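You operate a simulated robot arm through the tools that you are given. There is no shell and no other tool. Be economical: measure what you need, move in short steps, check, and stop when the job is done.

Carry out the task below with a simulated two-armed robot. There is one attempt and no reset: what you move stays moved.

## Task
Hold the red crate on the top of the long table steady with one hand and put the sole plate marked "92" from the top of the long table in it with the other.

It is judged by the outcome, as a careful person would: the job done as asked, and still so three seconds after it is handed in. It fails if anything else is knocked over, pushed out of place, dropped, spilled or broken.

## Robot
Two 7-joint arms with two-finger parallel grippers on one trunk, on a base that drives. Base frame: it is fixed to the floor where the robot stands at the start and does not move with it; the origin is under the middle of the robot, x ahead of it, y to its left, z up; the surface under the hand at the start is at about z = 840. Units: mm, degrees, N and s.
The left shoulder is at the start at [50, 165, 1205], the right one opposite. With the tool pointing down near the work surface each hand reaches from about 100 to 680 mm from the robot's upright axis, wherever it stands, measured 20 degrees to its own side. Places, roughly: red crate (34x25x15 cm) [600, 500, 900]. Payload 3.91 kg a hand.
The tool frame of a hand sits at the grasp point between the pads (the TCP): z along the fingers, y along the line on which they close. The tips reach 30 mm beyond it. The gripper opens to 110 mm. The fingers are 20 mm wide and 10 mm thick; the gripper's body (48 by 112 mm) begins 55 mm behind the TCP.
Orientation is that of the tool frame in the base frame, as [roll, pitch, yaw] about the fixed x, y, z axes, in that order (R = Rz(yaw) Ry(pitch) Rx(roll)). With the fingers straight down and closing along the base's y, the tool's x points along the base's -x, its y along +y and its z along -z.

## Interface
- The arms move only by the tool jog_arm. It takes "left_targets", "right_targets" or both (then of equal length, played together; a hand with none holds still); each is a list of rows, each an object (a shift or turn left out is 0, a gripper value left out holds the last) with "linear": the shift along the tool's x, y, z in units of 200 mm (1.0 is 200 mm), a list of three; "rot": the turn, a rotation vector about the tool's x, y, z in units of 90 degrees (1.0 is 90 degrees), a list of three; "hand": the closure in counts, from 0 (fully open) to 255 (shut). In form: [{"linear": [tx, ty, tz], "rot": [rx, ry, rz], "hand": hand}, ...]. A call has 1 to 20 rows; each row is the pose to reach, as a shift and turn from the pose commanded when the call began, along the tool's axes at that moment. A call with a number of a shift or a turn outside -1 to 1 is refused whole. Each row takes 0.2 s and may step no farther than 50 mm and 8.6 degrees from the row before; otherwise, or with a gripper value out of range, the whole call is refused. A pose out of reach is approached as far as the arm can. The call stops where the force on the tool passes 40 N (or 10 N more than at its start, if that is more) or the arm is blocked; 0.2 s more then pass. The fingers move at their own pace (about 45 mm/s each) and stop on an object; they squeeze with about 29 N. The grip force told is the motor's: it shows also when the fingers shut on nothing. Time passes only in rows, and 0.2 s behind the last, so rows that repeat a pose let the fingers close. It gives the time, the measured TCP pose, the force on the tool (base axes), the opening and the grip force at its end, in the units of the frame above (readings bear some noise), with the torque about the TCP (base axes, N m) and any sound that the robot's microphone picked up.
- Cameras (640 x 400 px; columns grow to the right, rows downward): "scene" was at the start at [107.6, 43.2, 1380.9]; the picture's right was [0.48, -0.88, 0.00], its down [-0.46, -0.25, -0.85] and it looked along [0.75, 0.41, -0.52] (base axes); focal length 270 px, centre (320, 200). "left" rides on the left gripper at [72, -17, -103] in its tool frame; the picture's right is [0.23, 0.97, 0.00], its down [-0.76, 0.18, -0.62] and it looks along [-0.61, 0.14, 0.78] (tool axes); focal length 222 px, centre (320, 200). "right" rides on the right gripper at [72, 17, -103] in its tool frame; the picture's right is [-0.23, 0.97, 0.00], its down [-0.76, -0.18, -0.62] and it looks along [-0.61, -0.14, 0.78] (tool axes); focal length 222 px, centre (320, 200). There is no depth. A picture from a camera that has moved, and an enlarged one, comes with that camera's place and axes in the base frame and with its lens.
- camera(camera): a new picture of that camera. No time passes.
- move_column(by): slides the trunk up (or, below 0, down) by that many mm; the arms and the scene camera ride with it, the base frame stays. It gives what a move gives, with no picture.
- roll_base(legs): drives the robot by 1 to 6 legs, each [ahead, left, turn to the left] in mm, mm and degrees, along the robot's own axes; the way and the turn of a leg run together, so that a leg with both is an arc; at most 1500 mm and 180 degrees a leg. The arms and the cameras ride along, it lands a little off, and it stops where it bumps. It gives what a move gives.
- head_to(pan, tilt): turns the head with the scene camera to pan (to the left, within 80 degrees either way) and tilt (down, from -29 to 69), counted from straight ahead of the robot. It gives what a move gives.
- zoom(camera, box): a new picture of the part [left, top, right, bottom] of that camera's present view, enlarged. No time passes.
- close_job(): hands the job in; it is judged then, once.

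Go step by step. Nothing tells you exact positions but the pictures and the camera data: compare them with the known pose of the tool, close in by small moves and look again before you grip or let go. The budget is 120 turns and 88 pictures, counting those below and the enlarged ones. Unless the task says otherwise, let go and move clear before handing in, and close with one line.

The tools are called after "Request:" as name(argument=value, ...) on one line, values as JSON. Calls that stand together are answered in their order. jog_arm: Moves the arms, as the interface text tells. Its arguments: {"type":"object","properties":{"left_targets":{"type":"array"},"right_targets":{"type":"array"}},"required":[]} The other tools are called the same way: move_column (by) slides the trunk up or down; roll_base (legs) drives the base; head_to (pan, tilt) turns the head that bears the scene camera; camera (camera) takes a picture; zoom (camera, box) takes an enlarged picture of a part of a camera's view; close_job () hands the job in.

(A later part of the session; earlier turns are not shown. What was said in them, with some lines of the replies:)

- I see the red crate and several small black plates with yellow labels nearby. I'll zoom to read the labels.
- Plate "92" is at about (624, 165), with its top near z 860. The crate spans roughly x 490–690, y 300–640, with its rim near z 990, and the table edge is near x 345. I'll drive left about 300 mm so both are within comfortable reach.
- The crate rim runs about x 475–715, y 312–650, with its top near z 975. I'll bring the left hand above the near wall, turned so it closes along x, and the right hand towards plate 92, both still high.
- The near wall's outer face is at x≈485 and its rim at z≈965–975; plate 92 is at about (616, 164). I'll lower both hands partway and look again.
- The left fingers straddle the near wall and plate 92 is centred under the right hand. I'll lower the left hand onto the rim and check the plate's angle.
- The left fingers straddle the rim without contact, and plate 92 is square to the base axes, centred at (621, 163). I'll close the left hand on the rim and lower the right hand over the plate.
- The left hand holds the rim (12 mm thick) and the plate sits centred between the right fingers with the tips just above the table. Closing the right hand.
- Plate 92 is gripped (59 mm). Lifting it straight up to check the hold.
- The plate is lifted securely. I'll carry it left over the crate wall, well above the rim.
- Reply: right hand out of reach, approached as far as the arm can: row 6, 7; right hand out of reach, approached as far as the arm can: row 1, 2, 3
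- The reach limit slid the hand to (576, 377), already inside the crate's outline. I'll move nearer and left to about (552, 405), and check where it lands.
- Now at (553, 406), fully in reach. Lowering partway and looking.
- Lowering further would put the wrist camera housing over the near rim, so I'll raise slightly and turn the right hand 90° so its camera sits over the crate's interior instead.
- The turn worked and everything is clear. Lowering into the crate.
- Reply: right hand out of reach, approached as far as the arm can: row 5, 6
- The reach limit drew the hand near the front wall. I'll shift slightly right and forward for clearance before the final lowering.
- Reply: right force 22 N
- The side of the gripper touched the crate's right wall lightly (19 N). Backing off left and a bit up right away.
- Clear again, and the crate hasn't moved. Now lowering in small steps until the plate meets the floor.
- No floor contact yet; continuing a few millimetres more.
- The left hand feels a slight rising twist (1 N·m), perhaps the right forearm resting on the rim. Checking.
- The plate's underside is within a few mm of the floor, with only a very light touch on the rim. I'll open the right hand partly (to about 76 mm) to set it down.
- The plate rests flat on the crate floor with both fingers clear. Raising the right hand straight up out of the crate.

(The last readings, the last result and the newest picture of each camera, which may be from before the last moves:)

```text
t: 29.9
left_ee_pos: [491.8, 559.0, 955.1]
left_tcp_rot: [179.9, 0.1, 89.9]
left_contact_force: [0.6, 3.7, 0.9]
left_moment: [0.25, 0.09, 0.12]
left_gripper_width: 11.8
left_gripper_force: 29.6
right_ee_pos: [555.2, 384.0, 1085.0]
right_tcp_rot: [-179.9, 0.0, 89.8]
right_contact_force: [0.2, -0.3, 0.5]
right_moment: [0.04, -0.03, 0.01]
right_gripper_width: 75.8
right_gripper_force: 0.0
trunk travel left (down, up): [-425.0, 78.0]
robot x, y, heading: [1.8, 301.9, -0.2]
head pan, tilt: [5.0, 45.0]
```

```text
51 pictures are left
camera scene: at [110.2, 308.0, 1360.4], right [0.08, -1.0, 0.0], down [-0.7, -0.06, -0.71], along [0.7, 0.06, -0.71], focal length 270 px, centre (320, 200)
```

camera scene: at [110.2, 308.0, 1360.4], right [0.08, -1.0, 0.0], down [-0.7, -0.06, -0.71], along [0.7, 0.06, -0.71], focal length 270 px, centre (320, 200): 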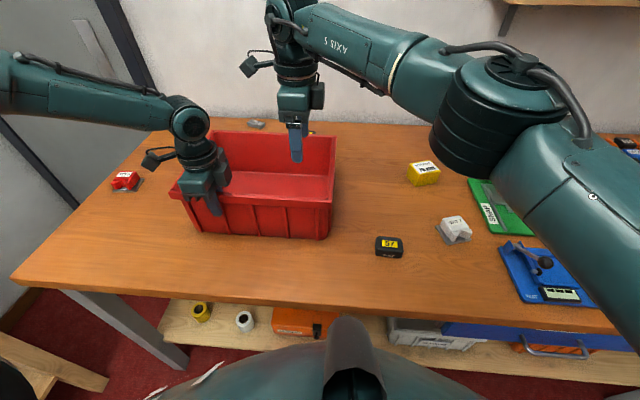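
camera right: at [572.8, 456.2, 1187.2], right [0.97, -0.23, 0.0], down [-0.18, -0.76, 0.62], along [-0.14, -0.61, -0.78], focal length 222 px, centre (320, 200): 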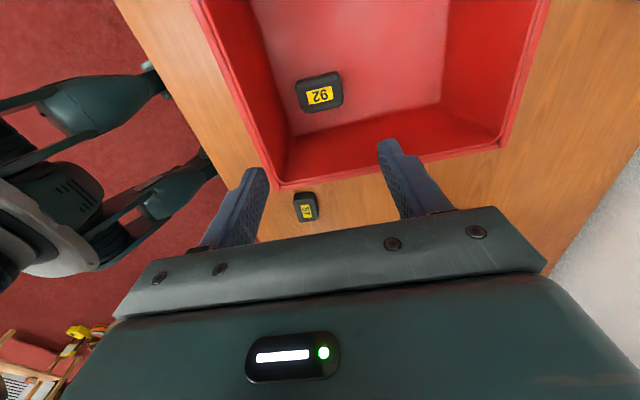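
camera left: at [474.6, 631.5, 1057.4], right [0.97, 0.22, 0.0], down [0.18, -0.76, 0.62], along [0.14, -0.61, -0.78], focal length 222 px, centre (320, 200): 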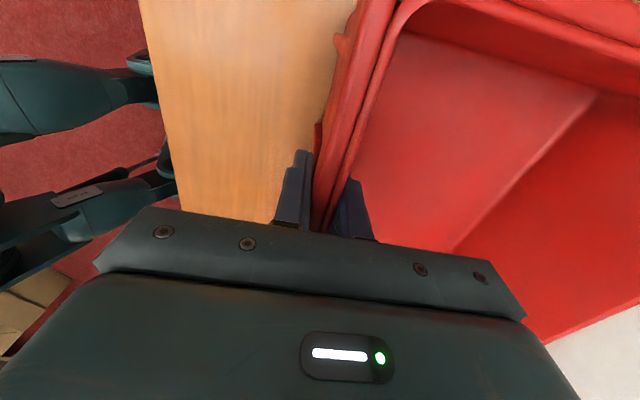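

Plate 92 lies flat in the crate and everything else is in place. Now opening the left hand and lifting it clear.

Request:
jog_arm(left_targets=[{"hand": 100}, {"hand": 100}, {"hand": 100}, {"hand": 100}, {"hand": 100}])

Request:
jog_arm(left_targets=[{"linear": [0, 0, -0.1]}, {"linear": [0, 0, -0.25]}, {"linear": [0, 0, -0.45]}, {"linear": [0, 0, -0.65]}, {"linear": [0, 0, -0.8]}])

Request:
camera(camera="scene")

Request:
camera(camera="left")

```text
t: 31.1
left_ee_pos: [491.1, 558.8, 955.3]
left_tcp_rot: [180.0, 0.0, 89.8]
left_contact_force: [-0.5, 0.7, -0.7]
left_moment: [0.02, 0.02, -0.01]
left_gripper_width: 66.8
left_gripper_force: 0.1
right_ee_pos: [556.1, 383.7, 1083.8]
right_tcp_rot: [179.9, -0.1, 89.8]
right_contact_force: [1.1, 0.3, -1.4]
right_moment: [-0.05, 0.01, 0.01]
right_gripper_width: 75.8
right_gripper_force: 0.2
trunk travel left (down, up): [-425.0, 78.0]
robot x, y, heading: [2.6, 305.2, -0.4]
head pan, tilt: [5.0, 45.0]
```

```text
t: 32.3
left_ee_pos: [491.6, 558.3, 1114.3]
left_tcp_rot: [-180.0, -0.1, 89.8]
left_contact_force: [-0.5, -0.2, 0.1]
left_moment: [-0.01, 0.0, 0.0]
left_gripper_width: 66.8
left_gripper_force: 0.0
right_ee_pos: [556.4, 382.2, 1085.3]
right_tcp_rot: [-180.0, 0.0, 89.9]
right_contact_force: [0.0, -0.5, 0.4]
right_moment: [-0.04, 0.02, -0.01]
right_gripper_width: 75.9
right_gripper_force: 0.1
trunk travel left (down, up): [-425.0, 78.0]
robot x, y, heading: [-3.2, 301.2, -0.4]
head pan, tilt: [5.0, 45.0]
```

```text
50 pictures are left
camera scene: at [110.0, 307.6, 1360.4], right [0.08, -1.0, 0.0], down [-0.7, -0.06, -0.71], along [0.7, 0.06, -0.71], focal length 270 px, centre (320, 200)
```

scene: 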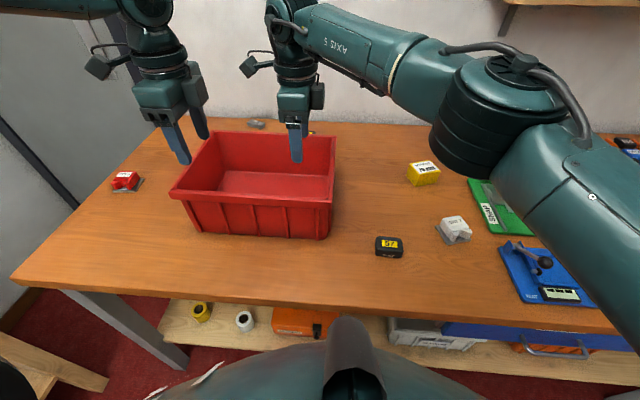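

```text
49 pictures are left
camera left: at [474.8, 631.3, 1217.0], right [0.97, 0.22, 0.0], down [0.18, -0.76, 0.62], along [0.14, -0.61, -0.78], focal length 222 px, centre (320, 200)
```

left: 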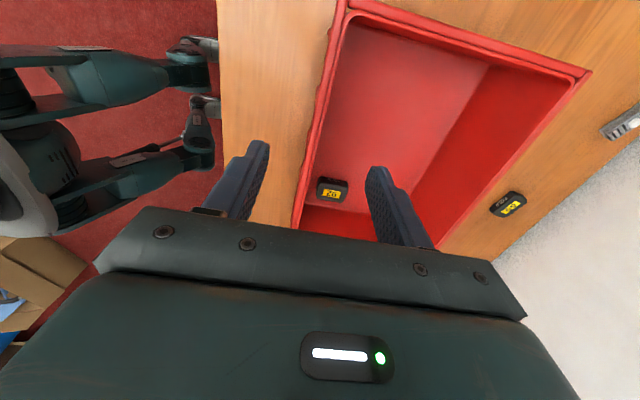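

Both hands are clear, the crate is where it stood, and plate 92 lies inside it. Handing in.

Request:
close_job()

```text
The job is handed in.
```

The sole plate marked "92" is lying flat in the red crate. The left hand held the crate's rim while the right hand put the plate in. While lowering it, the gripper touched the crate's right wall (about 19 N), but in the pictures the crate and everything else on the table stayed in place.
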